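You operate a simulated robot arm through the tools that you are given. There is no shell and no other tool.

You run a simulated robot arm. Do the job below in one go: nothing can be reset, and whatever is moved stays where it is left.

## Task
Tighten the block's three nuts with the torque wrench, the middle one first.
Fine: stop when it gives, pointers on green; the wrench goes back on the tool board.
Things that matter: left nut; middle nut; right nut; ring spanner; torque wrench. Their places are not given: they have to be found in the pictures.

It is judged by the outcome, as a careful person would: the job done as asked, and still so three seconds after it is handed in. It fails if anything else is knocked over, pushed out of place, dropped, spilled or broken.

## Robot
A 7-joint arm with a two-finger parallel gripper, fixed in place. Base frame: the origin is at the foot of the arm, x ahead of it, y to its left, z up; the work surface is at about z = 900. Units: mm, degrees, N and s.
With the tool pointing down near the work surface it reaches from about 380 to 880 mm from the base axis. Its first joint turns from -166.0 to 166.0 degrees. Payload 3.43 kg.
The TCP is the grasp point between the finger pads, 34 mm short of the fingertips. In the tool frame z runs along the fingers and y along their closing line. The gripper opens to 128 mm. The fingers are 24 mm wide and 12 mm thick; the gripper's body (48 by 130 mm) begins 96 mm behind the TCP.
Orientation is that of the tool frame in the base frame, as a unit quaternion [w, x, y, z]. With the fingers straight down and closing along the base's y, the tool's x points along the base's -x, its y along +y and its z along -z.

## Interface
- The arm moves only by the tool arm_command. Its argument "deltas" is a list that holds one entry, the list of rows, each a list of 7 numbers: the finger opening in mm, from 0 to 128, then the shift along the tool's x, y, z in mm, then the turn, a rotation vector about the tool's x, y, z in degrees. In form: [[[grip, x, y, z, wx, wy, wz], ...]]. A call has 1 to 20 rows; each row shifts and turns the commanded pose from where the row before left it, along the tool's axes as they then stand. Rows are played at 5 a second. More than 50 mm and 8.6 degrees between two rows, or a gripper value outside its range, and nothing of the call is played. Where a pose cannot be reached the arm comes as near as it can. A force on the tool above 40 N (or 10 N above the force at the start of the call, whichever is more), or a blocked arm, ends the call early, and 0.2 s more pass. The fingers move at their own pace (about 153 mm/s each) and stop on an object; they squeeze with about 38 N. The grip force told is the motor's: it shows also when the fingers shut on nothing. Time passes only in rows, and 0.2 s behind the last, so rows that do not move let the fingers close. It gives the time, the measured TCP pose, the force on the tool (base axes), the opening and the grip force at its end, in the units of the frame above (readings bear some noise), with the torque about the TCP (base axes, N m) and any sound that the robot's microphone picked up, and new pictures: "views" is both (left out), scene, wrist or none.
- Cameras (640 x 400 px; columns grow to the right, rows downward): "scene" is fixed at [220.7, 497.5, 1521.3]; the picture's right is [0.17, -0.99, 0.00], its down [-0.81, -0.14, -0.57] and it looks along [0.56, 0.10, -0.82] (base axes); focal length 258 px, centre (320, 200). "wrist" rides on the gripper at [76, -11, -160] in the tool frame; the picture's right is [0.15, 0.99, 0.00], its down [-0.88, 0.13, -0.46] and it looks along [-0.45, 0.07, 0.89] (tool axes); focal length 234 px, centre (320, 200).
- pixel_to_xyz(camera, pixels): for up to 12 pixels [column, row] of the newest picture of that camera ("zoom" is the newest enlarged one), the place [x, y, z] in the base frame of the surface seen there, good to about 2 mm. It takes no simulated time.
- close_up(camera, box): a new picture of the part [left, top, right, bottom] of that camera's present view, enlarged. It takes no simulated time.
- close_job(): hands the job in; it is judged then, once.

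Leave the gripper open and the arm clear of the work at the hand-in unless told otherwise.

The tools are called after "Call:" by a JSON object that holds its "name" and its "arguments". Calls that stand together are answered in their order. arm_command: Moves the arm, as the interface text tells. Its arguments: {"type":"object","properties":{"deltas":{"type":"array","items":{"type":"array","items":{"type":"array","items":{"type":"number"}}}},"views":{"type":"string","enum":["both","scene","wrist","none"]}},"required":["deltas"]} The other tools are called the same way: pixel_to_xyz (camera, pixels) gives the place of the surface under pixels of a picture; close_up (camera, box) takes an enlarged picture of a part of a camera's view; close_job () hands the job in.

At the start:

```text
t: 0.0
position: [458.8, 420.8, 1287.7]
tcp_rot: [0.001, 0.0, 1.0, 0.0]
contact_force: [-0.3, 0.5, -0.5]
moment: [-0.01, 0.0, -0.01]
gripper_width: 128.1
grip_force: 0.1
```

scene: 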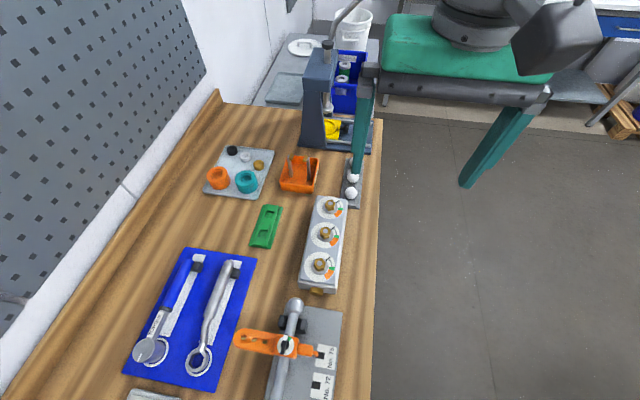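
wrist: 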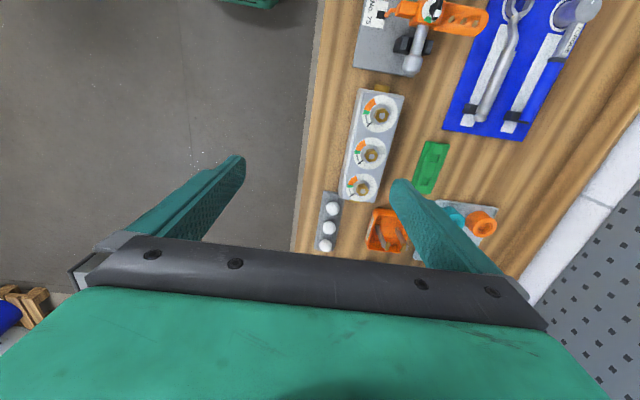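

I see a blue tool board at the lower left of the scene picture with two tools on it, around (165,310) and (215,320). The grey block with three dials runs from (330,207) to (318,268). I'll enlarge both areas before doing anything.

Call:
{"name": "close_up", "arguments": {"camera": "scene", "box": [110, 230, 270, 400]}}

Call:
{"name": "close_up", "arguments": {"camera": "scene", "box": [280, 180, 370, 300]}}

Call:
{"name": "close_up", "arguments": {"camera": "wrist", "box": [320, 0, 620, 200]}}

```text
2.35 times, centred on (190, 315) of scene
```

zoom: 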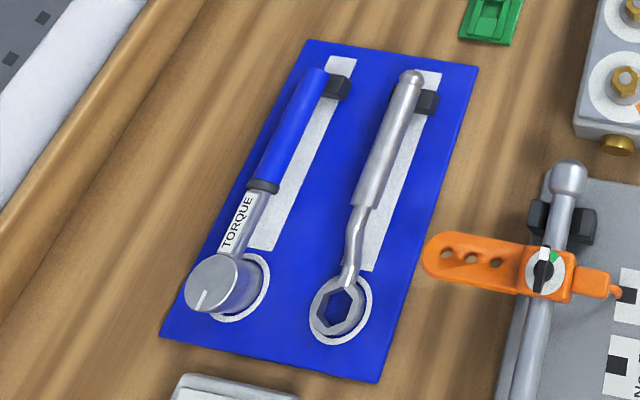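

```text
3.33 times, centred on (325, 240) of scene
```

zoom: 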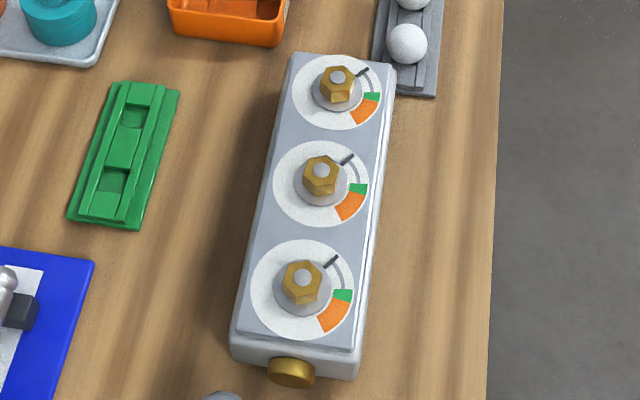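

```text
2.00 times, centred on (470, 100) of wrist
```

zoom: 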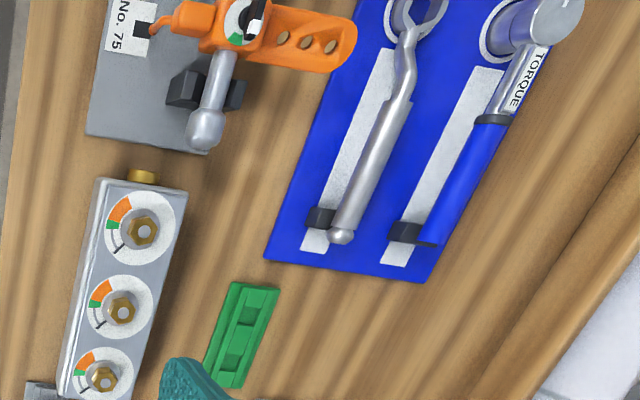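

The torque wrench is the left tool: blue handle, "TORQUE" label, round head. The other one is the ring spanner. On each dial the pointer has to turn clockwise to green, with orange beyond it. Next I'll measure points on the wrench, the nuts and the block.

Call:
{"name": "pixel_to_xyz", "arguments": {"camera": "scene", "pixels": [[331, 206], [325, 233], [320, 264], [327, 198], [346, 200], [302, 283], [332, 291], [144, 349], [149, 340], [163, 322], [176, 295], [190, 260]]}}

Call:
{"name": "close_up", "arguments": {"camera": "scene", "box": [120, 300, 200, 380]}}

Call:
{"name": "close_up", "arguments": {"camera": "scene", "box": [160, 240, 260, 310]}}

```text
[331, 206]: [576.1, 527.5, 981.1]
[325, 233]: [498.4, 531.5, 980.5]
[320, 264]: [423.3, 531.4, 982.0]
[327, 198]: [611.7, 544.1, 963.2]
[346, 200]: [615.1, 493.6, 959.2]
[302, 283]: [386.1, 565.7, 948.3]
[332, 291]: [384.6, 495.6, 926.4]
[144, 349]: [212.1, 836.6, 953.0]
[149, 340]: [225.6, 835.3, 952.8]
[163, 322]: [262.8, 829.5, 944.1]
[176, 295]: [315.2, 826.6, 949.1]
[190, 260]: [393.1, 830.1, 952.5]
```

```text
5.00 times, centred on (160, 340) of scene
```

zoom: 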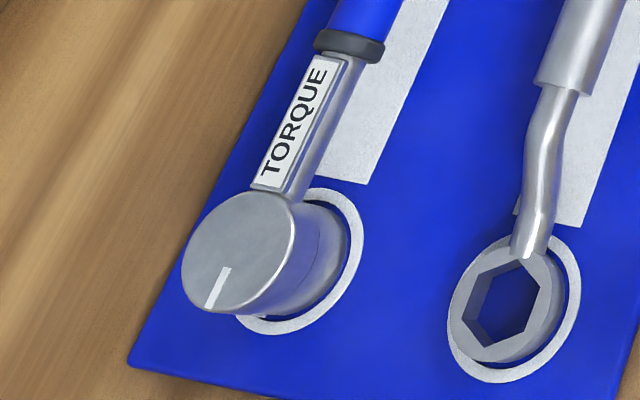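

```text
5.71 times, centred on (210, 275) of scene
```

zoom: 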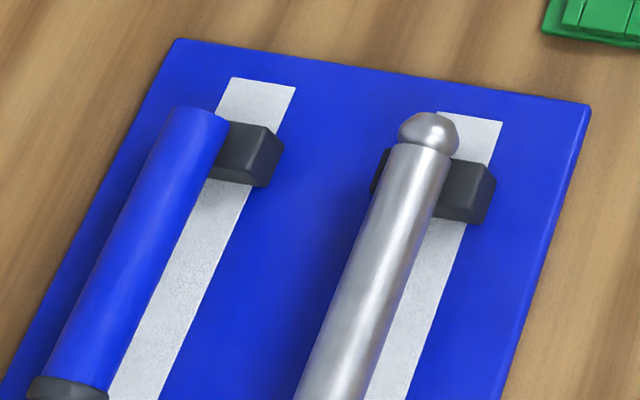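

The blue handle lies about 45 mm above the table with its end on a black rest. I'll measure the handle's edges, the rest and the board surface in this enlarged picture.

Call:
{"name": "pixel_to_xyz", "arguments": {"camera": "zoom", "pixels": [[195, 112], [180, 112], [215, 122], [140, 200], [165, 205], [190, 215], [80, 330], [105, 345], [245, 140], [270, 150], [245, 175], [200, 60]]}}

Call:
{"name": "close_up", "arguments": {"camera": "scene", "box": [120, 300, 200, 350]}}

```text
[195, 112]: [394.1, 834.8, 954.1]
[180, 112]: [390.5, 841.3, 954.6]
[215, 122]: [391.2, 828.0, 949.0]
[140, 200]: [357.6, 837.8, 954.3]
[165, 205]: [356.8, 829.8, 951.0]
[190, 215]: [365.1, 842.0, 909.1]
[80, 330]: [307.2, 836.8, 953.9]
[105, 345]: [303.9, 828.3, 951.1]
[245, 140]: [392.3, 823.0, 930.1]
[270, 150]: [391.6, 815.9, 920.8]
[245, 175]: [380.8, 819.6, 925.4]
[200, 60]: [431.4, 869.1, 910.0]
```

```text
8.00 times, centred on (160, 325) of scene
```

zoom: 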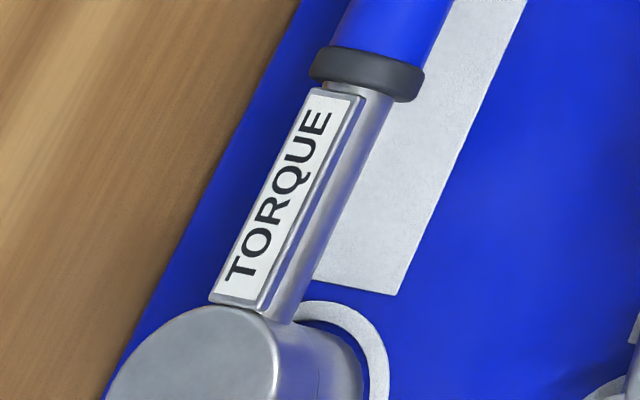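

The handle's top is at z≈954 and its axis runs along x at y≈838, about 23 mm thick, with the board surface at z≈910. Now I'll measure the head and neck in the current zoom and look closely at the nuts' hexes.

Call:
{"name": "pixel_to_xyz", "arguments": {"camera": "zoom", "pixels": [[370, 20], [355, 60], [400, 75], [330, 95], [370, 110], [280, 200], [320, 215], [235, 290], [280, 300], [250, 340], [180, 340], [120, 395]]}}

Call:
{"name": "close_up", "arguments": {"camera": "scene", "box": [305, 215, 345, 240]}}

Call:
{"name": "close_up", "arguments": {"camera": "scene", "box": [310, 195, 350, 220]}}

Call:
{"name": "close_up", "arguments": {"camera": "scene", "box": [300, 250, 340, 275]}}

```text
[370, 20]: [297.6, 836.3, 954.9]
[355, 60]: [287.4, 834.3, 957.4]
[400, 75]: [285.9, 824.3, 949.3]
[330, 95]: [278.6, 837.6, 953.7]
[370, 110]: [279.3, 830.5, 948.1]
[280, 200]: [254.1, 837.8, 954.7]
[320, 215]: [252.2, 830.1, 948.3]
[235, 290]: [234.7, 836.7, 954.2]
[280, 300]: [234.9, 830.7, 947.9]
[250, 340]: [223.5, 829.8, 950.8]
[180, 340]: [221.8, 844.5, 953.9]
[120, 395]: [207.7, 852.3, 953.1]
```

```text
16.00 times, centred on (325, 228) of scene
```

zoom: 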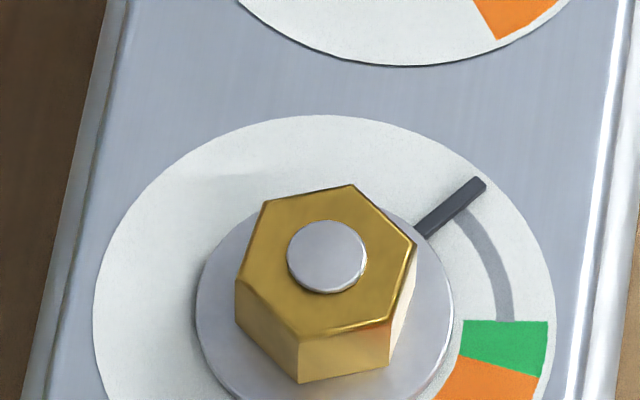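

```text
16.00 times, centred on (330, 208) of scene
```

zoom: 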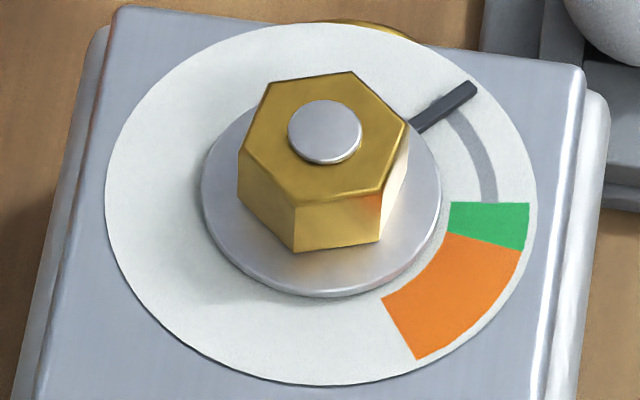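

```text
16.00 times, centred on (320, 262) of scene
```

zoom: 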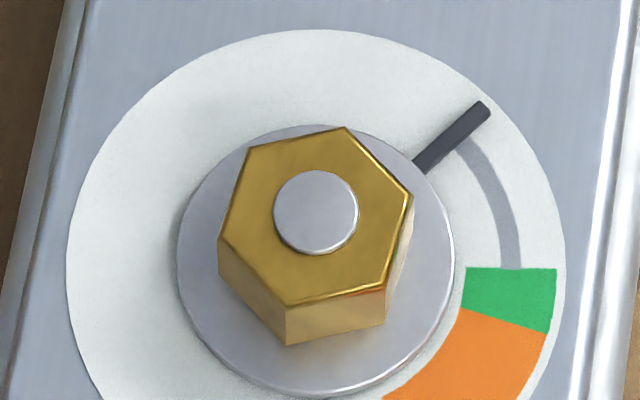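

The zoom now shows the nearest nut (scene ≈ (320,262)). I'll measure its hex corners, stud top, pointer and green segment.

Call:
{"name": "pixel_to_xyz", "arguments": {"camera": "zoom", "pixels": [[315, 212], [345, 133], [405, 196], [382, 286], [292, 300], [228, 237], [254, 153], [425, 160], [485, 107], [510, 272], [505, 318], [200, 280]]}}

Call:
{"name": "close_up", "arguments": {"camera": "scene", "box": [305, 215, 345, 240]}}

```text
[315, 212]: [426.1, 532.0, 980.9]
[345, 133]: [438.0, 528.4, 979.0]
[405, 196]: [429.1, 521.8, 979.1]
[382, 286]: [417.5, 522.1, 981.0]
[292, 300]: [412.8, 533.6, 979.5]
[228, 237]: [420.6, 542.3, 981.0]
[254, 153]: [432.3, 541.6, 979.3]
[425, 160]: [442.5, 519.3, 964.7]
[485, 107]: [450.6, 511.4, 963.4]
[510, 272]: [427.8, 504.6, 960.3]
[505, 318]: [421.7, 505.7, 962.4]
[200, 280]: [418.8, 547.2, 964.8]
```

```text
16.00 times, centred on (325, 228) of scene
```

zoom: 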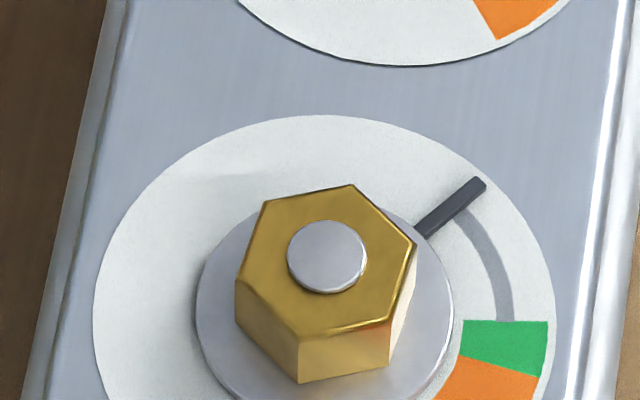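

Near nut centre comes to about (425, 532), with its hex corners near −9° (mod 60). Its pointer sits near −38°, and green spans roughly −84° to −98°, so about 50° clockwise. I'll measure the middle nut the same way and bring up the far one.

Call:
{"name": "pixel_to_xyz", "arguments": {"camera": "zoom", "pixels": [[327, 256], [350, 190], [410, 244], [386, 327], [300, 335], [244, 277], [271, 207], [430, 228], [483, 183], [505, 322], [500, 362], [220, 330]]}}

Call:
{"name": "close_up", "arguments": {"camera": "scene", "box": [310, 195, 350, 220]}}

```text
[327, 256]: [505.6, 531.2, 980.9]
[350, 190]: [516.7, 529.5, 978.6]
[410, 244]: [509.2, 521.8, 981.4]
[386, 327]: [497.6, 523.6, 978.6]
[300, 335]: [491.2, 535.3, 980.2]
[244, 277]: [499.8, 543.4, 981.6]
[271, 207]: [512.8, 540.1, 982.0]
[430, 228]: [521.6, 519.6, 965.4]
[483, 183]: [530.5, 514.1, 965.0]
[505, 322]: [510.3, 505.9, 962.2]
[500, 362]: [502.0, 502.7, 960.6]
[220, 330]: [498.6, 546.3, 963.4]
```

```text
16.00 times, centred on (330, 208) of scene
```

zoom: 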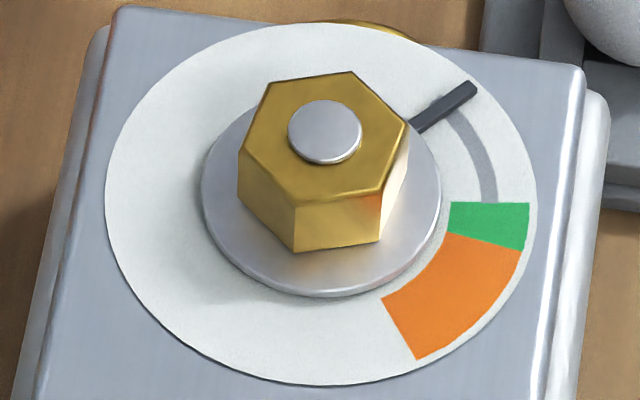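

Middle nut centre is about (505, 532), hex corners near −10°. Now the far nut.

Call:
{"name": "pixel_to_xyz", "arguments": {"camera": "zoom", "pixels": [[325, 130], [350, 76], [402, 128], [380, 188], [298, 197], [245, 153], [272, 88], [425, 123], [472, 88], [490, 206], [480, 240], [230, 220]]}}

Call:
{"name": "close_up", "arguments": {"camera": "scene", "box": [260, 130, 400, 220]}}

Call:
{"name": "close_up", "arguments": {"camera": "scene", "box": [220, 280, 380, 400]}}

```text
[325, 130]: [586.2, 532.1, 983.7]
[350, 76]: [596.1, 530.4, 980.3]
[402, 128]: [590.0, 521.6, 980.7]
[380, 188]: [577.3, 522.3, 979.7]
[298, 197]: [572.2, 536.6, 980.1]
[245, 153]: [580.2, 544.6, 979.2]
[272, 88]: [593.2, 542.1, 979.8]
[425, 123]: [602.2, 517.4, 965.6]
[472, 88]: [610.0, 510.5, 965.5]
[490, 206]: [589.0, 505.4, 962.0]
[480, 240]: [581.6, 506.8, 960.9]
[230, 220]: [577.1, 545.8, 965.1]
```

```text
4.44 times, centred on (330, 175) of scene
```

zoom: 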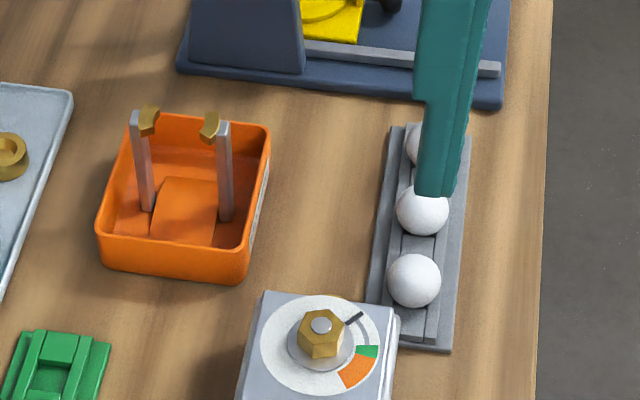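

```text
3.33 times, centred on (300, 340) of scene
```

zoom: 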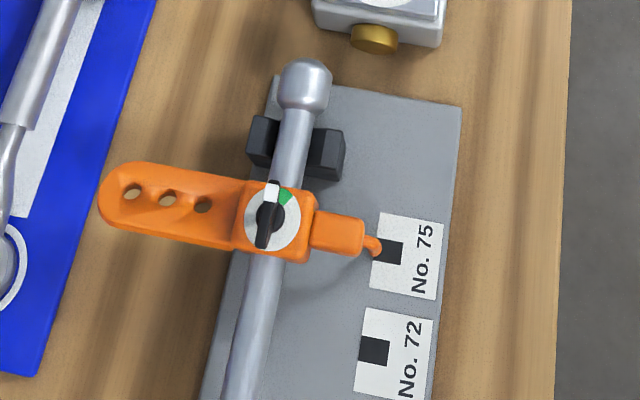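

All three nuts sit about 80 mm apart at x ≈ 425, 505 and 585, y ≈ 532, with hex corners near −10°. Before planning the swing I'll measure what's around the block: balls, orange tray, fixture, table edge and ring spanner.

Call:
{"name": "pixel_to_xyz", "arguments": {"camera": "scene", "pixels": [[351, 192], [353, 177], [363, 200], [282, 165], [313, 165], [313, 155], [295, 302], [289, 346], [322, 350], [376, 260], [236, 268], [206, 330]]}}

Call:
{"name": "pixel_to_xyz", "arguments": {"camera": "wrist", "pixels": [[332, 208], [329, 227], [412, 65], [430, 15], [490, 100], [545, 75], [388, 225]]}}

```text
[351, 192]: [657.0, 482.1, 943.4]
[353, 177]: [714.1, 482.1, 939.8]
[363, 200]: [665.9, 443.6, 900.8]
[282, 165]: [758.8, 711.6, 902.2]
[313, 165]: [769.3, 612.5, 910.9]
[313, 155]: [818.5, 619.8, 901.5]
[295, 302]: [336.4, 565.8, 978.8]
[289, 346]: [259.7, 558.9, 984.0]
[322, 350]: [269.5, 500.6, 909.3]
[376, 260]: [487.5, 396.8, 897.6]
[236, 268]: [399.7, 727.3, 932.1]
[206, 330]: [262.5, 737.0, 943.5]
```

```text
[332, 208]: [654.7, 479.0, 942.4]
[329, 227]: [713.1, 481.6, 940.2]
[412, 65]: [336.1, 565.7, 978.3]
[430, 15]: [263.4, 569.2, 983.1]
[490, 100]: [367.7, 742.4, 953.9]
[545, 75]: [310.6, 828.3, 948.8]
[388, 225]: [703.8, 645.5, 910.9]
```

Ball tops are at z≈943, the fixture is near x=336, and the table edge is at y≈397, so the handle can swing freely on the −y side of the block. I'll check how close the wall and pegboard are to the tool board before moving there.

Call:
{"name": "pixel_to_xyz", "arguments": {"camera": "scene", "pixels": [[60, 320], [40, 340], [90, 260], [100, 290], [30, 250], [100, 150], [10, 330], [150, 393], [125, 372], [187, 250], [217, 390], [256, 257]]}}

```text
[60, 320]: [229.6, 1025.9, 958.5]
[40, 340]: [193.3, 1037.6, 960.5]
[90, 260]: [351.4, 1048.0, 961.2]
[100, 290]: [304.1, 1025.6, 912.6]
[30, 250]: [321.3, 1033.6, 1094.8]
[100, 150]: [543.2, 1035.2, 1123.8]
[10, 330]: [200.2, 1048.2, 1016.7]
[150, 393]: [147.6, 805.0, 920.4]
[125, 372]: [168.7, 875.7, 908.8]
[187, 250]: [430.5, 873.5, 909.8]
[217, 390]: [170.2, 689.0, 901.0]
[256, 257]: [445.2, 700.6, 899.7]
```

The wall is at y≈1030, so there's room. The wrench is at the edge of reach (radius ≈ 890), so I'll move high above its handle first, to about (315, 838, 1060), with the fingers part open, and see whether that pose is reached.

Call:
{"name": "arm_command", "arguments": {"deltas": [[[70, 10, 30, 0, 0, 0, 0], [70, 10, 30, 0, 0, 0, 0], [70, 10, 30, 0, 0, 0, 0], [70, 10, 30, 0, 0, 0, 0], [70, 10, 30, 10, 0, 0, 0], [70, 10, 30, 10, 0, 0, 0], [70, 10, 30, 15, 0, 0, 0], [70, 10, 30, 15, 0, 0, 0], [70, 10, 30, 20, 0, 0, 0], [70, 10, 30, 20, 0, 0, 0], [70, 10, 30, 20, 0, 0, 0], [70, 10, 30, 20, 0, 0, 0], [70, 10, 30, 25, 0, 0, 0], [70, 14, 27, 25, 0, 0, 0], [70, 0, 0, 24, 0, 0, 0], [70, 0, 0, 23, 0, 0, 0]]]}}

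```text
t: 3.4
position: [295.7, 780.4, 1055.7]
tcp_rot: [0.0, 0.0, 1.0, 0.0]
contact_force: [-0.7, -0.4, 0.2]
moment: [0.0, -0.01, 0.03]
gripper_width: 69.9
grip_force: 0.1
out of reach, approached as far as the arm can: row 11, 12, 13, 14
```

scene: 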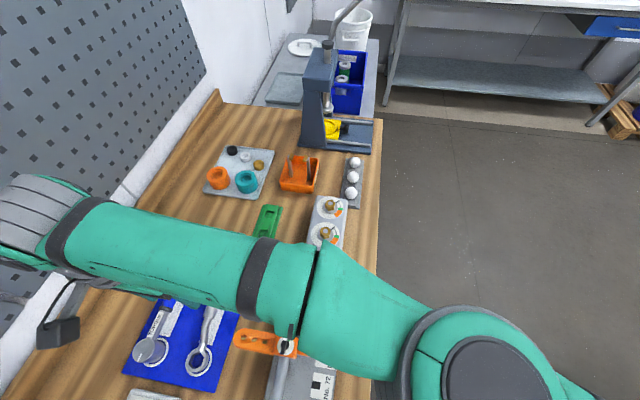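
wrist: 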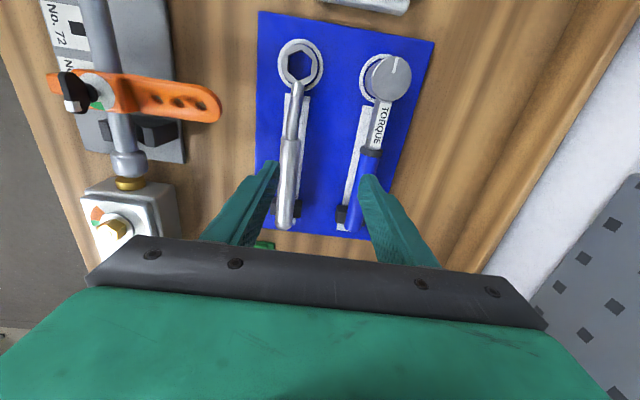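

The arm stopped short at about (296, 780, 1056), so a straight-down tool doesn't reach here. Tilting the fingers outward about the handle's axis keeps the grip on the round handle valid and extends reach. I'll tilt 15° about the tool's x in small steps and read the pose.

Call:
{"name": "arm_command", "arguments": {"deltas": [[[70, 0, 0, 0, 0, 0, 0], [70, 0, 0, 0, -5, 0, 0], [70, 0, 0, 0, -5, 0, 0], [70, 0, 0, 0, -5, 0, 0], [70, 0, 0, 0, 0, 0, 0]]]}}

```text
t: 4.6
position: [295.6, 781.3, 1055.7]
tcp_rot: [0.0, 0.0, 0.991, 0.132]
contact_force: [1.7, -0.1, 0.1]
moment: [-0.01, -0.03, 0.01]
gripper_width: 70.0
grip_force: 0.1
```

scene: 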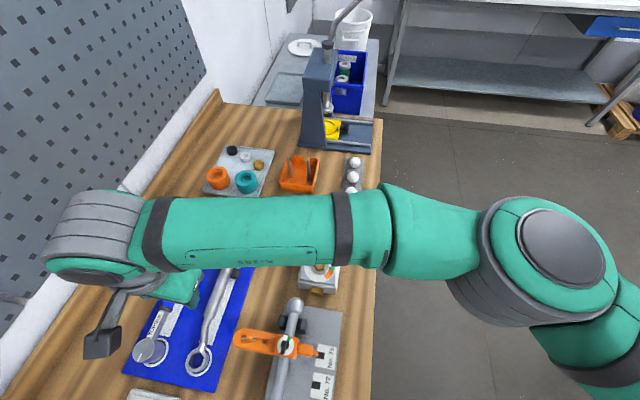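
wrist: 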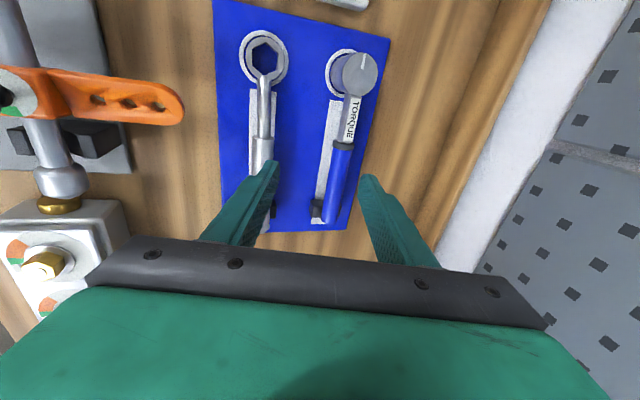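

The 15° tilt was reached. Now I'll go to a point about 60 mm back from the handle along the finger direction, aiming at x≈320 on the blue handle, with the fingers at 50 mm.

Call:
{"name": "arm_command", "arguments": {"deltas": [[[50, -8, 8.5, 16.5, 0, 0, 0], [50, -8, 8.5, 16.5, 0, 0, 0], [50, -8.4, 8.6, 16.5, 0, 0, 0], [50, 0, 0, 0, 0, 0, 0]]]}}

```text
t: 5.6
position: [319.8, 817.7, 1014.9]
tcp_rot: [0.0, -0.001, 0.991, 0.13]
contact_force: [-0.2, -0.1, 1.4]
moment: [0.0, 0.01, 0.0]
gripper_width: 50.0
grip_force: 0.0
```

scene: 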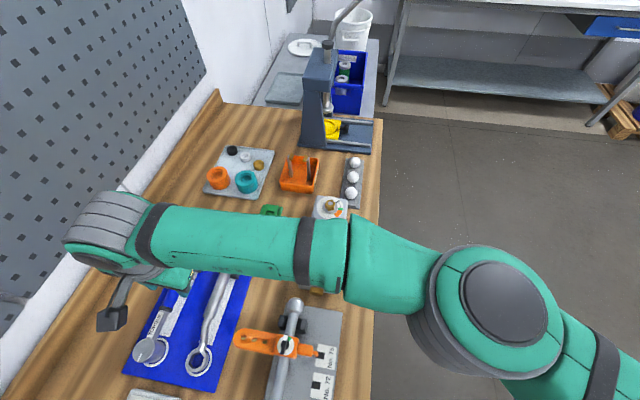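
wrist: 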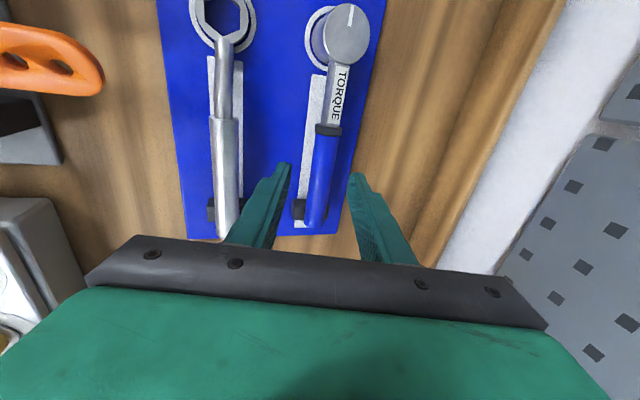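

Pose reached exactly: (319.8, 817.7, 1014.9). The wrist picture shows the handle between the fingers. I'll measure the handle, head and rest from this closer view to confirm its axis.

Call:
{"name": "close_up", "arguments": {"camera": "wrist", "box": [260, 0, 400, 240]}}

Call:
{"name": "pixel_to_xyz", "arguments": {"camera": "wrist", "pixels": [[325, 150], [320, 180], [316, 205], [331, 150], [336, 100], [348, 35], [332, 35], [367, 35], [348, 58], [349, 10], [297, 210], [312, 224]]}}

```text
1.67 times, centred on (330, 120) of wrist
```

zoom: 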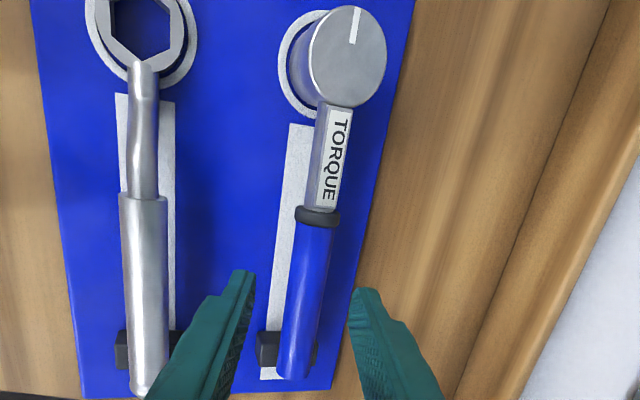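

```text
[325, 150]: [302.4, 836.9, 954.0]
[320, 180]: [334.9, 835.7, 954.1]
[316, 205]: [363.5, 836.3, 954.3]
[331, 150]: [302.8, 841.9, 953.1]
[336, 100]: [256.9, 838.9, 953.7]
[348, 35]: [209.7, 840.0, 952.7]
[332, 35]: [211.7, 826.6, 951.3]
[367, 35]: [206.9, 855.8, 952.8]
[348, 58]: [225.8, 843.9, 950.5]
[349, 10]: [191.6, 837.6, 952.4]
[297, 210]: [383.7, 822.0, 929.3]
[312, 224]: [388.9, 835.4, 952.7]
```

The axis is at y≈837, top z≈954, with the head centre near (209, 838). I'll advance 60 mm along the fingers in four steps so the handle sits about 14 mm beyond the TCP, then look before closing.

Call:
{"name": "arm_command", "arguments": {"deltas": [[[50, 0, 0, 16, 0, 0, 0], [50, 0, 0, 16, 0, 0, 0], [50, 0, 0, 14, 0, 0, 0], [50, 0, 0, 14, 0, 0, 0], [50, 0, 0, 0, 0, 0, 0]]]}}

```text
t: 6.8
position: [320.8, 833.2, 958.4]
tcp_rot: [-0.001, 0.0, 0.991, 0.131]
contact_force: [-0.2, 0.5, 1.2]
moment: [0.04, -0.02, -0.04]
gripper_width: 49.9
grip_force: 0.0
```

scene: 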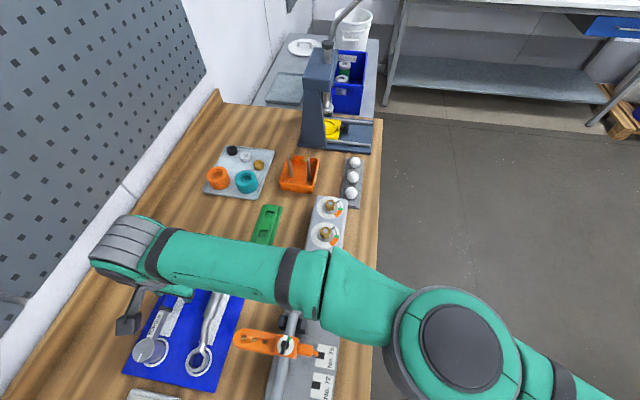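
wrist: 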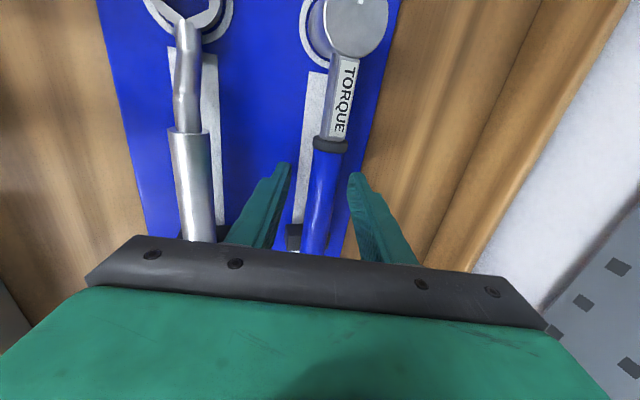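

No contact, and the handle is centred between the fingers. I'll close gently onto it.

Call:
{"name": "arm_command", "arguments": {"deltas": [[[40, 0, 0, 0, 0, 0, 0], [32, 0, 0, 0, 0, 0, 0], [26, 0, 0, 0, 0, 0, 0], [15, 0, 0, 0, 0, 0, 0], [5, 0, 0, 0, 0, 0, 0], [5, 0, 0, 0, 0, 0, 0]]]}}

```text
t: 8.2
position: [320.6, 834.1, 958.3]
tcp_rot: [0.0, -0.001, 0.991, 0.131]
contact_force: [0.3, 3.8, 3.4]
moment: [0.12, 0.72, -0.43]
gripper_width: 23.3
grip_force: 38.6
```

scene: 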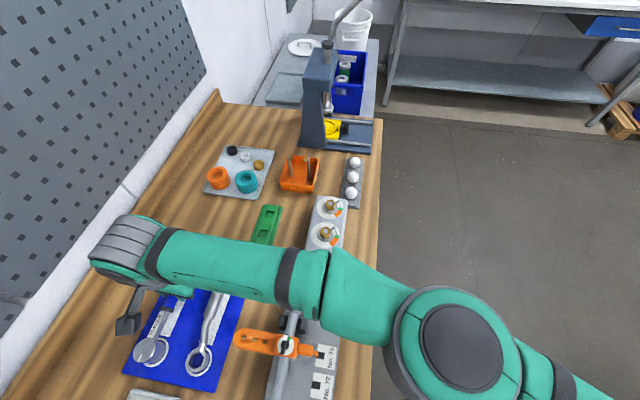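
wrist: 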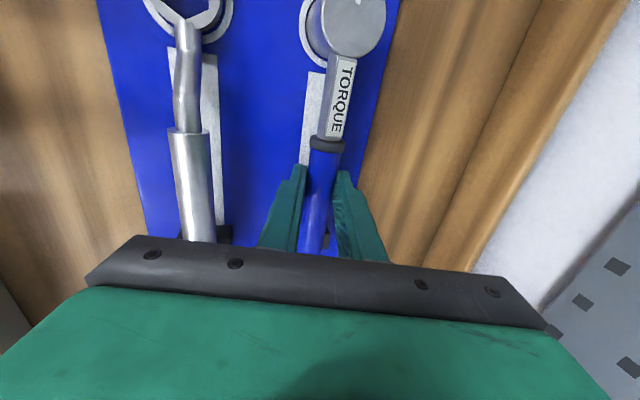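

Gripped at 23.3 mm with 38 N. I'll lift straight up a little (base z is tool y·0.26, tool z·−0.97) and read the force and any droop.

Call:
{"name": "arm_command", "arguments": {"deltas": [[[5, 0, 1.3, -4.8, 0, 0, 0], [5, 0, 1.3, -4.8, 0, 0, 0], [5, 0, 2.6, -9.7, 0, 0, 0], [5, 0, 2.6, -9.7, 0, 0, 0], [5, 0, 0, 0, 0, 0, 0]]]}}

```text
t: 9.4
position: [321.1, 835.3, 988.4]
tcp_rot: [0.0, -0.001, 0.992, 0.13]
contact_force: [0.0, -0.1, -3.4]
moment: [0.0, -0.11, -0.03]
gripper_width: 23.1
grip_force: 38.0
```

scene: 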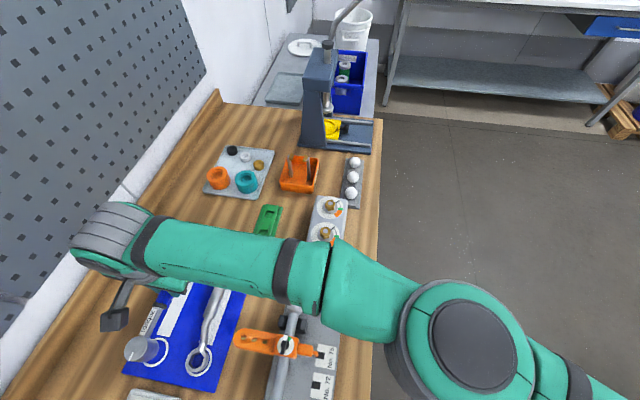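
wrist: 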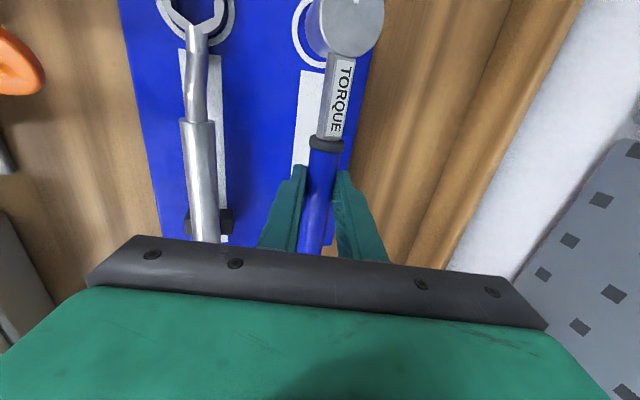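

The wrench came free: about 3.4 N with a small moment (−0.11 N·m). I'll check its level by measuring points on the head, label and handle in the wrist view.

Call:
{"name": "pixel_to_xyz", "arguments": {"camera": "wrist", "pixels": [[350, 8], [348, 30], [325, 25], [375, 25], [337, 70], [334, 110], [334, 125], [320, 180], [316, 210], [321, 165], [330, 165], [311, 235]]}}

Call:
{"name": "close_up", "arguments": {"camera": "wrist", "box": [270, 0, 400, 80]}}

```text
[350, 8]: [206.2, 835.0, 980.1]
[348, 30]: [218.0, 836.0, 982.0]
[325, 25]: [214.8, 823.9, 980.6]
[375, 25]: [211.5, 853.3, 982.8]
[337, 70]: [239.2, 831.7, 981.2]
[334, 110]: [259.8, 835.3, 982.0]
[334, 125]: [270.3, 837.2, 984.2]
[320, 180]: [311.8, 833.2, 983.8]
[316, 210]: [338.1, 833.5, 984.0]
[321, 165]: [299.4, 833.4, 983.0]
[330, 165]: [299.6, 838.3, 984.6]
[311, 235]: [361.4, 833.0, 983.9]
```

```text
4.92 times, centred on (335, 40) of wrist
```

zoom: 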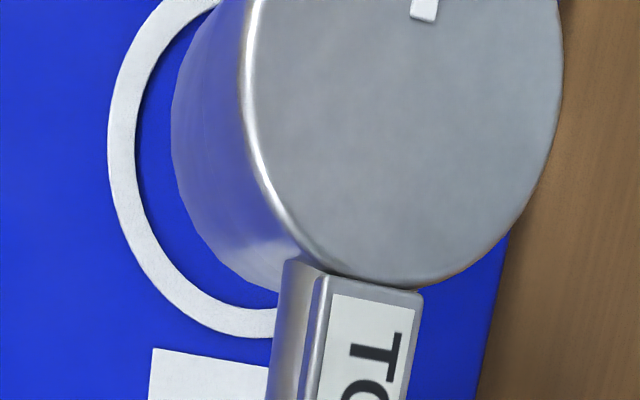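

The wrench hangs level, tops at z≈982–984. To guess how its socket's hex sits relative to the handle, I'll look at the ring spanner's hex in the scene picture as a likely sister tool.

Call:
{"name": "close_up", "arguments": {"camera": "scene", "box": [180, 340, 220, 380]}}

Call:
{"name": "close_up", "arguments": {"camera": "scene", "box": [115, 320, 195, 380]}}

```text
10.00 times, centred on (200, 360) of scene
```

zoom: 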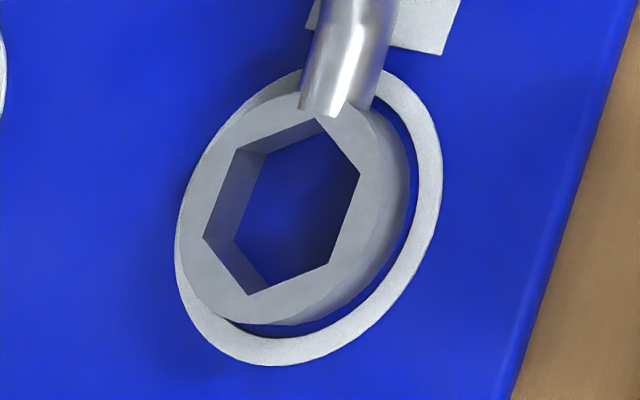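

```text
6.67 times, centred on (155, 350) of scene
```

zoom: 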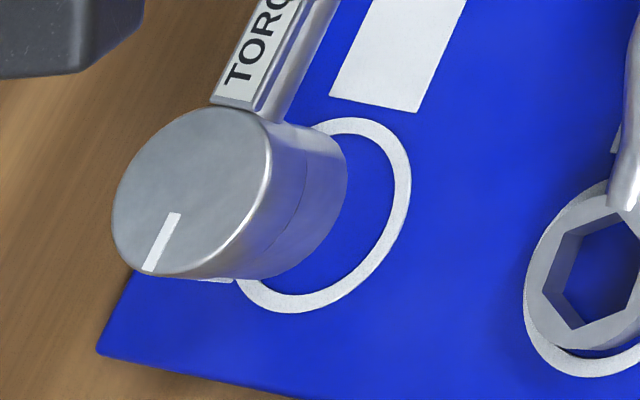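

The ring spanner's hex has a corner pointing along its handle; if the torque wrench matches, its handle should point at −70° (a nut-corner direction) to engage. Now I'll measure the lifted head's rim and mark in this zoom to fix the head centre relative to the TCP.

Call:
{"name": "pixel_to_xyz", "arguments": {"camera": "zoom", "pixels": [[118, 205], [264, 165], [195, 114], [165, 270], [128, 165], [240, 120], [250, 215], [125, 250], [190, 190], [178, 213], [150, 266], [275, 180]]}}

```text
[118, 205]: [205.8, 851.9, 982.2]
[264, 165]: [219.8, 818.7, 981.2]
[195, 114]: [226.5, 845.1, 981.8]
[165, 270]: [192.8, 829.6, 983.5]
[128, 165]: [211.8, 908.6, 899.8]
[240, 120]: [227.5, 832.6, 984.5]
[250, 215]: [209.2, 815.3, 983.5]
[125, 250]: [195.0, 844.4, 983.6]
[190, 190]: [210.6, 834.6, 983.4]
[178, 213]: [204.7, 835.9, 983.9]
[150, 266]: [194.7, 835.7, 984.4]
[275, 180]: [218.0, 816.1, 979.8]
```

Fitting the rim gives a head centre near (210.5, 834.5), radius ≈ 18, about 110.5 mm from the TCP along the handle. Now I'll lift to about z=1085 and carry it clear of the board toward the block, keeping the orientation.

Call:
{"name": "arm_command", "arguments": {"deltas": [[[5, 0, 6.5, -24.2, 0, 0, 0], [5, 0, 6.5, -24.2, 0, 0, 0], [5, 0, 6.5, -24.2, 0, 0, 0], [5, 0, 6.5, -24.2, 0, 0, 0], [5, -13, -22.7, -6.1, 0, 0, 0], [5, -13, -22.7, -6.1, 0, 0, 0], [5, -13, -22.7, -6.1, 0, 0, 0], [5, -13, -22.7, -6.1, 0, 0, 0], [5, -13, -22.7, -6.1, 0, 0, 0], [5, -13, -22.7, -6.1, 0, 0, 0], [5, -13, -22.7, -6.1, 0, 0, 0], [5, -13, -22.7, -6.1, 0, 0, 0], [5, -13, -22.7, -6.1, 0, 0, 0], [5, -13, -22.7, -6.1, 0, 0, 0], [5, 0, 0, 0, 0, 0, 0]]]}}

```text
t: 12.6
position: [451.4, 599.6, 1087.1]
tcp_rot: [0.0, -0.001, 0.991, 0.131]
contact_force: [-0.1, 0.6, -3.9]
moment: [-0.03, -0.13, 0.01]
gripper_width: 23.0
grip_force: 37.8
```

scene: 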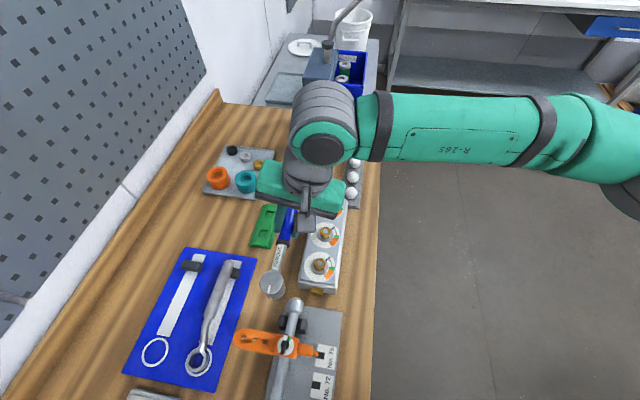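
wrist: 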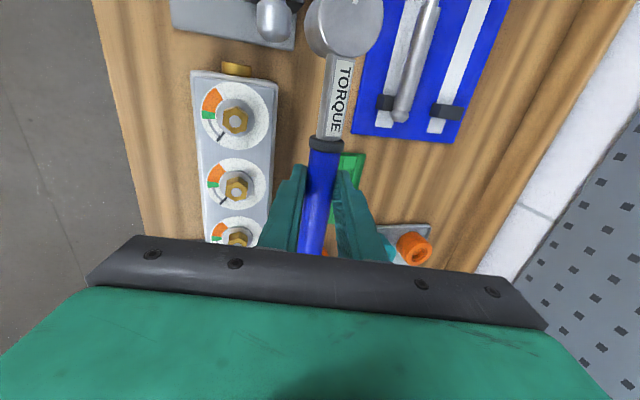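

The wrench is hanging clear at z≈1087. Next I'll turn the tool −70° about the vertical (ten 7° steps) so the handle points at −70°, checking that the wrist can do it.

Call:
{"name": "arm_command", "arguments": {"deltas": [[[5, 0, 0, 0, 0, -1.81, 6.76], [5, 0, 0, 0, 0, -1.81, 6.76], [5, 0, 0, 0, 0, -1.81, 6.76], [5, 0, 0, 0, 0, -1.81, 6.76], [5, 0, 0, 0, 0, -1.81, 6.76], [5, 0, 0, 0, 0, -1.81, 6.76], [5, 0, 0, 0, 0, -1.81, 6.76], [5, 0, 0, 0, 0, -1.81, 6.76], [5, 0, 0, 0, 0, -1.81, 6.76], [5, 0, 0, 0, 0, -1.81, 6.76], [5, 0, 0, 0, 0, 0, 0]]]}}

```text
t: 15.0
position: [450.6, 599.2, 1090.0]
tcp_rot: [0.075, 0.569, 0.812, 0.107]
contact_force: [-0.4, -0.5, -3.3]
moment: [-0.13, -0.02, 0.01]
gripper_width: 23.4
grip_force: 38.5
```

scene: 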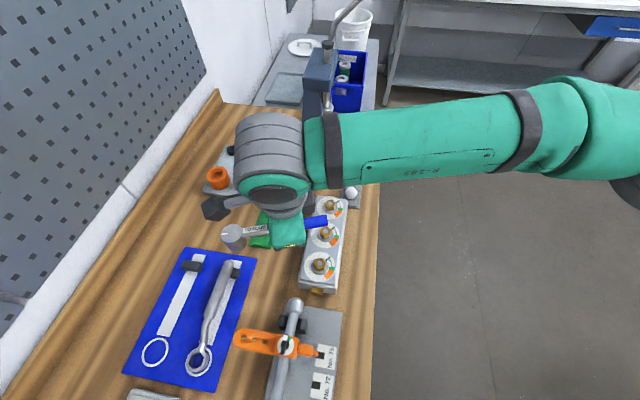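
wrist: 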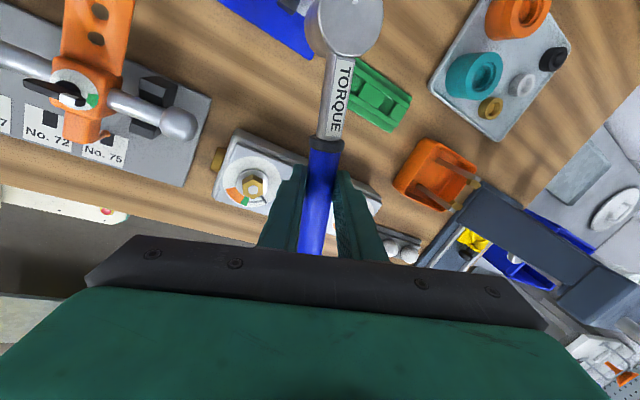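

The turn was reached without limits. Now I'll carry the head over the middle nut: TCP to about (543.6, 428.4), still at z≈1087.

Call:
{"name": "arm_command", "arguments": {"deltas": [[[5, -24, 3.4, 1.3, 0, 0, 0], [5, -24, 3.4, 1.3, 0, 0, 0], [5, -24, 3.4, 1.3, 0, 0, 0], [5, -24, 3.4, 1.3, 0, 0, 0], [5, -24, 3.4, 1.3, 0, 0, 0], [5, -24, 3.4, 1.3, 0, 0, 0], [5, -24, 3.4, 1.3, 0, 0, 0], [5, -24.4, 3.4, 1.3, 0, 0, 0], [5, 0, 0, 0, 0, 0, 0]]]}}

```text
t: 17.0
position: [542.8, 427.0, 1084.7]
tcp_rot: [0.075, 0.568, 0.813, 0.107]
contact_force: [0.0, -0.5, -3.7]
moment: [-0.16, -0.06, -0.01]
gripper_width: 23.4
grip_force: 37.2
```

scene: 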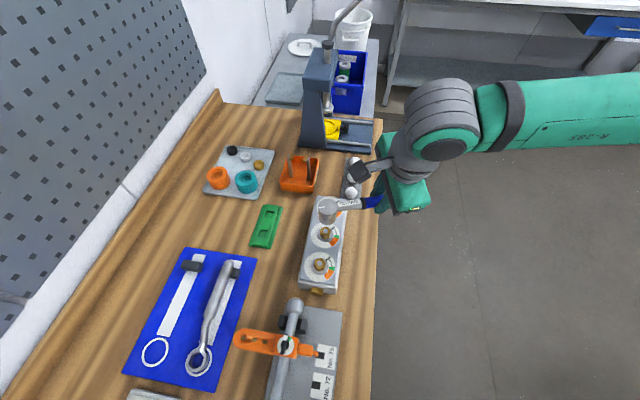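
wrist: 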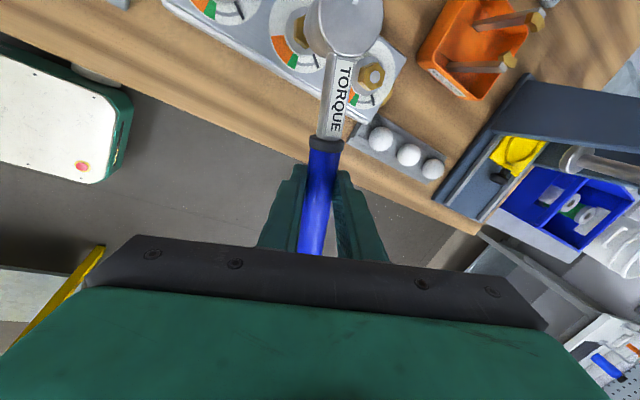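

The scene camera has a clear view of the head at about (328,207) and of the block. I'll enlarge it and measure the head rim from here.

Call:
{"name": "close_up", "arguments": {"camera": "scene", "box": [296, 185, 360, 225]}}

```text
10.00 times, centred on (328, 205) of scene
```

zoom: 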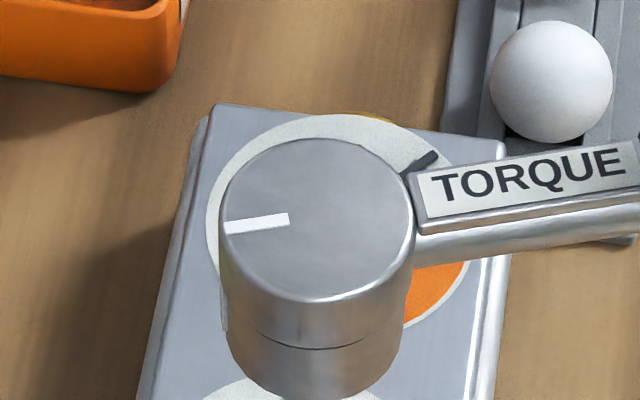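

I'll take rim points of the head's top here (ellipse centre ≈ (316,220) in the zoom) and the mark, plus the head's bottom edge.

Call:
{"name": "pixel_to_xyz", "arguments": {"camera": "zoom", "pixels": [[228, 205], [403, 215], [305, 145], [325, 295], [250, 165], [375, 160], [385, 270], [255, 275], [232, 227], [285, 220], [316, 220], [315, 395]]}}

Call:
{"name": "pixel_to_xyz", "arguments": {"camera": "scene", "pixels": [[345, 205], [355, 203], [365, 201], [372, 201]]}}

```text
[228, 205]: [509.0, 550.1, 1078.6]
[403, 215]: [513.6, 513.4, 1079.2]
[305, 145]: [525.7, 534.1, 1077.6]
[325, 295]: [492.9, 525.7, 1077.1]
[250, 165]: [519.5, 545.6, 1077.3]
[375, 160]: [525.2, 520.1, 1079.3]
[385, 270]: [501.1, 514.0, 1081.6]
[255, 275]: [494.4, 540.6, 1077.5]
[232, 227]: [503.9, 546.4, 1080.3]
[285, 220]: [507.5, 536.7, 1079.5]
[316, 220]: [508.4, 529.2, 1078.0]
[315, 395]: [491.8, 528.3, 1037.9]
```

```text
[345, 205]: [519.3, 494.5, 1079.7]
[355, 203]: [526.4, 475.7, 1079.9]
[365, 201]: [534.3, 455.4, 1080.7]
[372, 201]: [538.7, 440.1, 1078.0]
```

The head centre is now near (509, 531), handle direction ≈ −70°, offset from the TCP 109 mm along the handle and 4 mm across. Before lowering, I'll rehearse the clockwise swing in the air: 14 steps of 4° about the head axis, to confirm the arm can do it.

Call:
{"name": "arm_command", "arguments": {"deltas": [[[5, 0.55, -7.35, -1.97, 0, -1.035, 3.864], [5, 0.55, -7.35, -1.97, 0, -1.035, 3.864], [5, 0.55, -7.35, -1.97, 0, -1.035, 3.864], [5, 0.55, -7.35, -1.97, 0, -1.035, 3.864], [5, 0.55, -7.35, -1.97, 0, -1.035, 3.864], [5, 0.55, -7.35, -1.97, 0, -1.035, 3.864], [5, 0.55, -7.35, -1.97, 0, -1.035, 3.864], [5, 0.55, -7.35, -1.97, 0, -1.035, 3.864], [5, 0.55, -7.35, -1.97, 0, -1.035, 3.864], [5, 0.55, -7.35, -1.97, 0, -1.035, 3.864], [5, 0.55, -7.35, -1.97, 0, -1.035, 3.864], [5, 0.55, -7.35, -1.97, 0, -1.035, 3.864], [5, 0.55, -7.35, -1.97, 0, -1.035, 3.864], [5, 0.55, -7.35, -1.97, 0, -1.035, 3.864], [5, 0, 0, 0, 0, 0, 0]]]}}

```text
t: 20.2
position: [443.9, 446.3, 1085.6]
tcp_rot: [0.116, 0.883, 0.451, 0.06]
contact_force: [0.0, -0.6, -3.7]
moment: [-0.09, 0.11, -0.03]
gripper_width: 23.2
grip_force: 37.7
```

scene: 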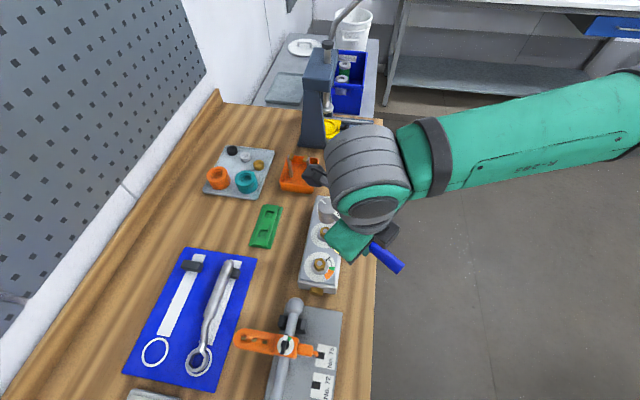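
wrist: 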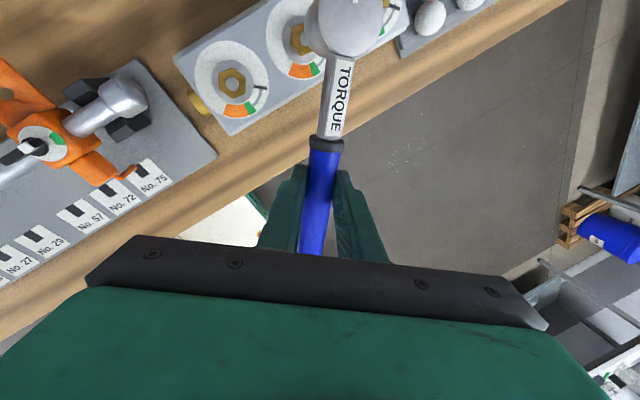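

The swing works: it reached (443.9, 446.3) at −126°, close to prediction. I'll check where the head centre ended up in the picture, to refine the pivot.

Call:
{"name": "close_up", "arguments": {"camera": "scene", "box": [296, 185, 360, 225]}}

```text
10.00 times, centred on (328, 205) of scene
```

zoom: 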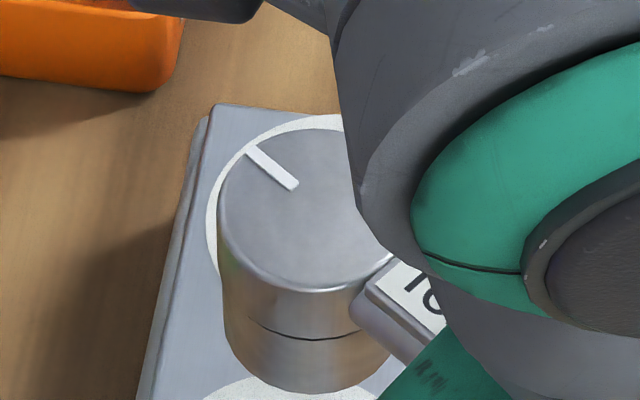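

The head moved only about a millimetre, so the pivot is good. I'll swing back to −70°.

Call:
{"name": "arm_command", "arguments": {"deltas": [[[5, -0.02, 7.37, 1.975, 0, 1.035, -3.864], [5, -0.02, 7.37, 1.975, 0, 1.035, -3.864], [5, -0.02, 7.37, 1.975, 0, 1.035, -3.864], [5, -0.02, 7.37, 1.975, 0, 1.035, -3.864], [5, -0.02, 7.37, 1.975, 0, 1.035, -3.864], [5, -0.02, 7.37, 1.975, 0, 1.035, -3.864], [5, -0.02, 7.37, 1.975, 0, 1.035, -3.864], [5, -0.02, 7.37, 1.975, 0, 1.035, -3.864], [5, -0.02, 7.37, 1.975, 0, 1.035, -3.864], [5, -0.02, 7.37, 1.975, 0, 1.035, -3.864], [5, -0.02, 7.37, 1.975, 0, 1.035, -3.864], [5, -0.02, 7.37, 1.975, 0, 1.035, -3.864], [5, -0.02, 7.37, 1.975, 0, 1.035, -3.864], [5, -0.02, 7.37, 1.975, 0, 1.035, -3.864], [5, 0, 0, 0, 0, 0, 0]]], "views": "scene"}}

```text
t: 23.4
position: [546.8, 427.7, 1085.3]
tcp_rot: [0.075, 0.568, 0.813, 0.107]
contact_force: [0.0, -0.4, -4.1]
moment: [-0.12, -0.09, -0.03]
gripper_width: 23.1
grip_force: 38.4
```

scene: 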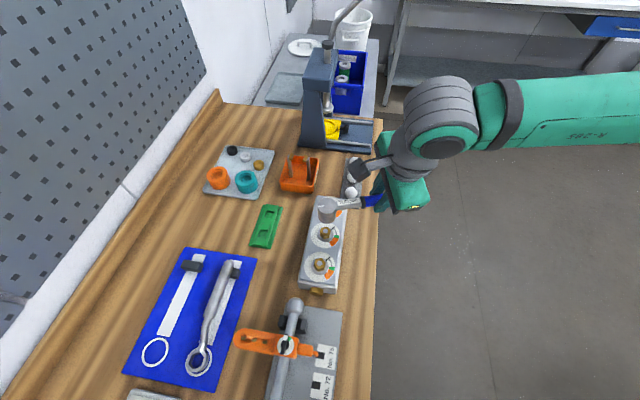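

The reading is 4 mm off in x from before the swing; I'll hold still briefly to see if it settles.

Call:
{"name": "arm_command", "arguments": {"deltas": [[[5, 0, 0, 0, 0, 0, 0], [5, 0, 0, 0, 0, 0, 0], [5, 0, 0, 0, 0, 0, 0]]], "views": "scene"}}

Call:
{"name": "close_up", "arguments": {"camera": "scene", "box": [296, 185, 360, 225]}}

```text
t: 24.2
position: [546.8, 428.9, 1084.0]
tcp_rot: [0.075, 0.568, 0.813, 0.107]
contact_force: [0.0, 0.1, -3.1]
moment: [-0.17, -0.07, 0.0]
gripper_width: 23.1
grip_force: 37.4
```

scene: 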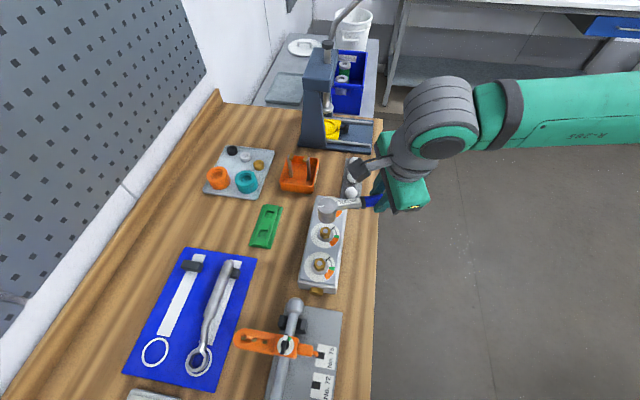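

```text
10.00 times, centred on (328, 205) of scene
```

zoom: 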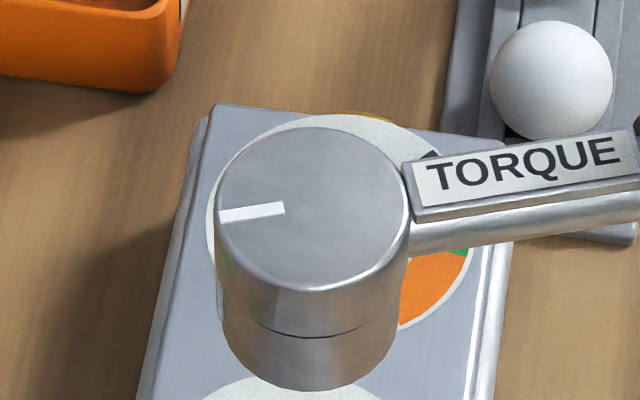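

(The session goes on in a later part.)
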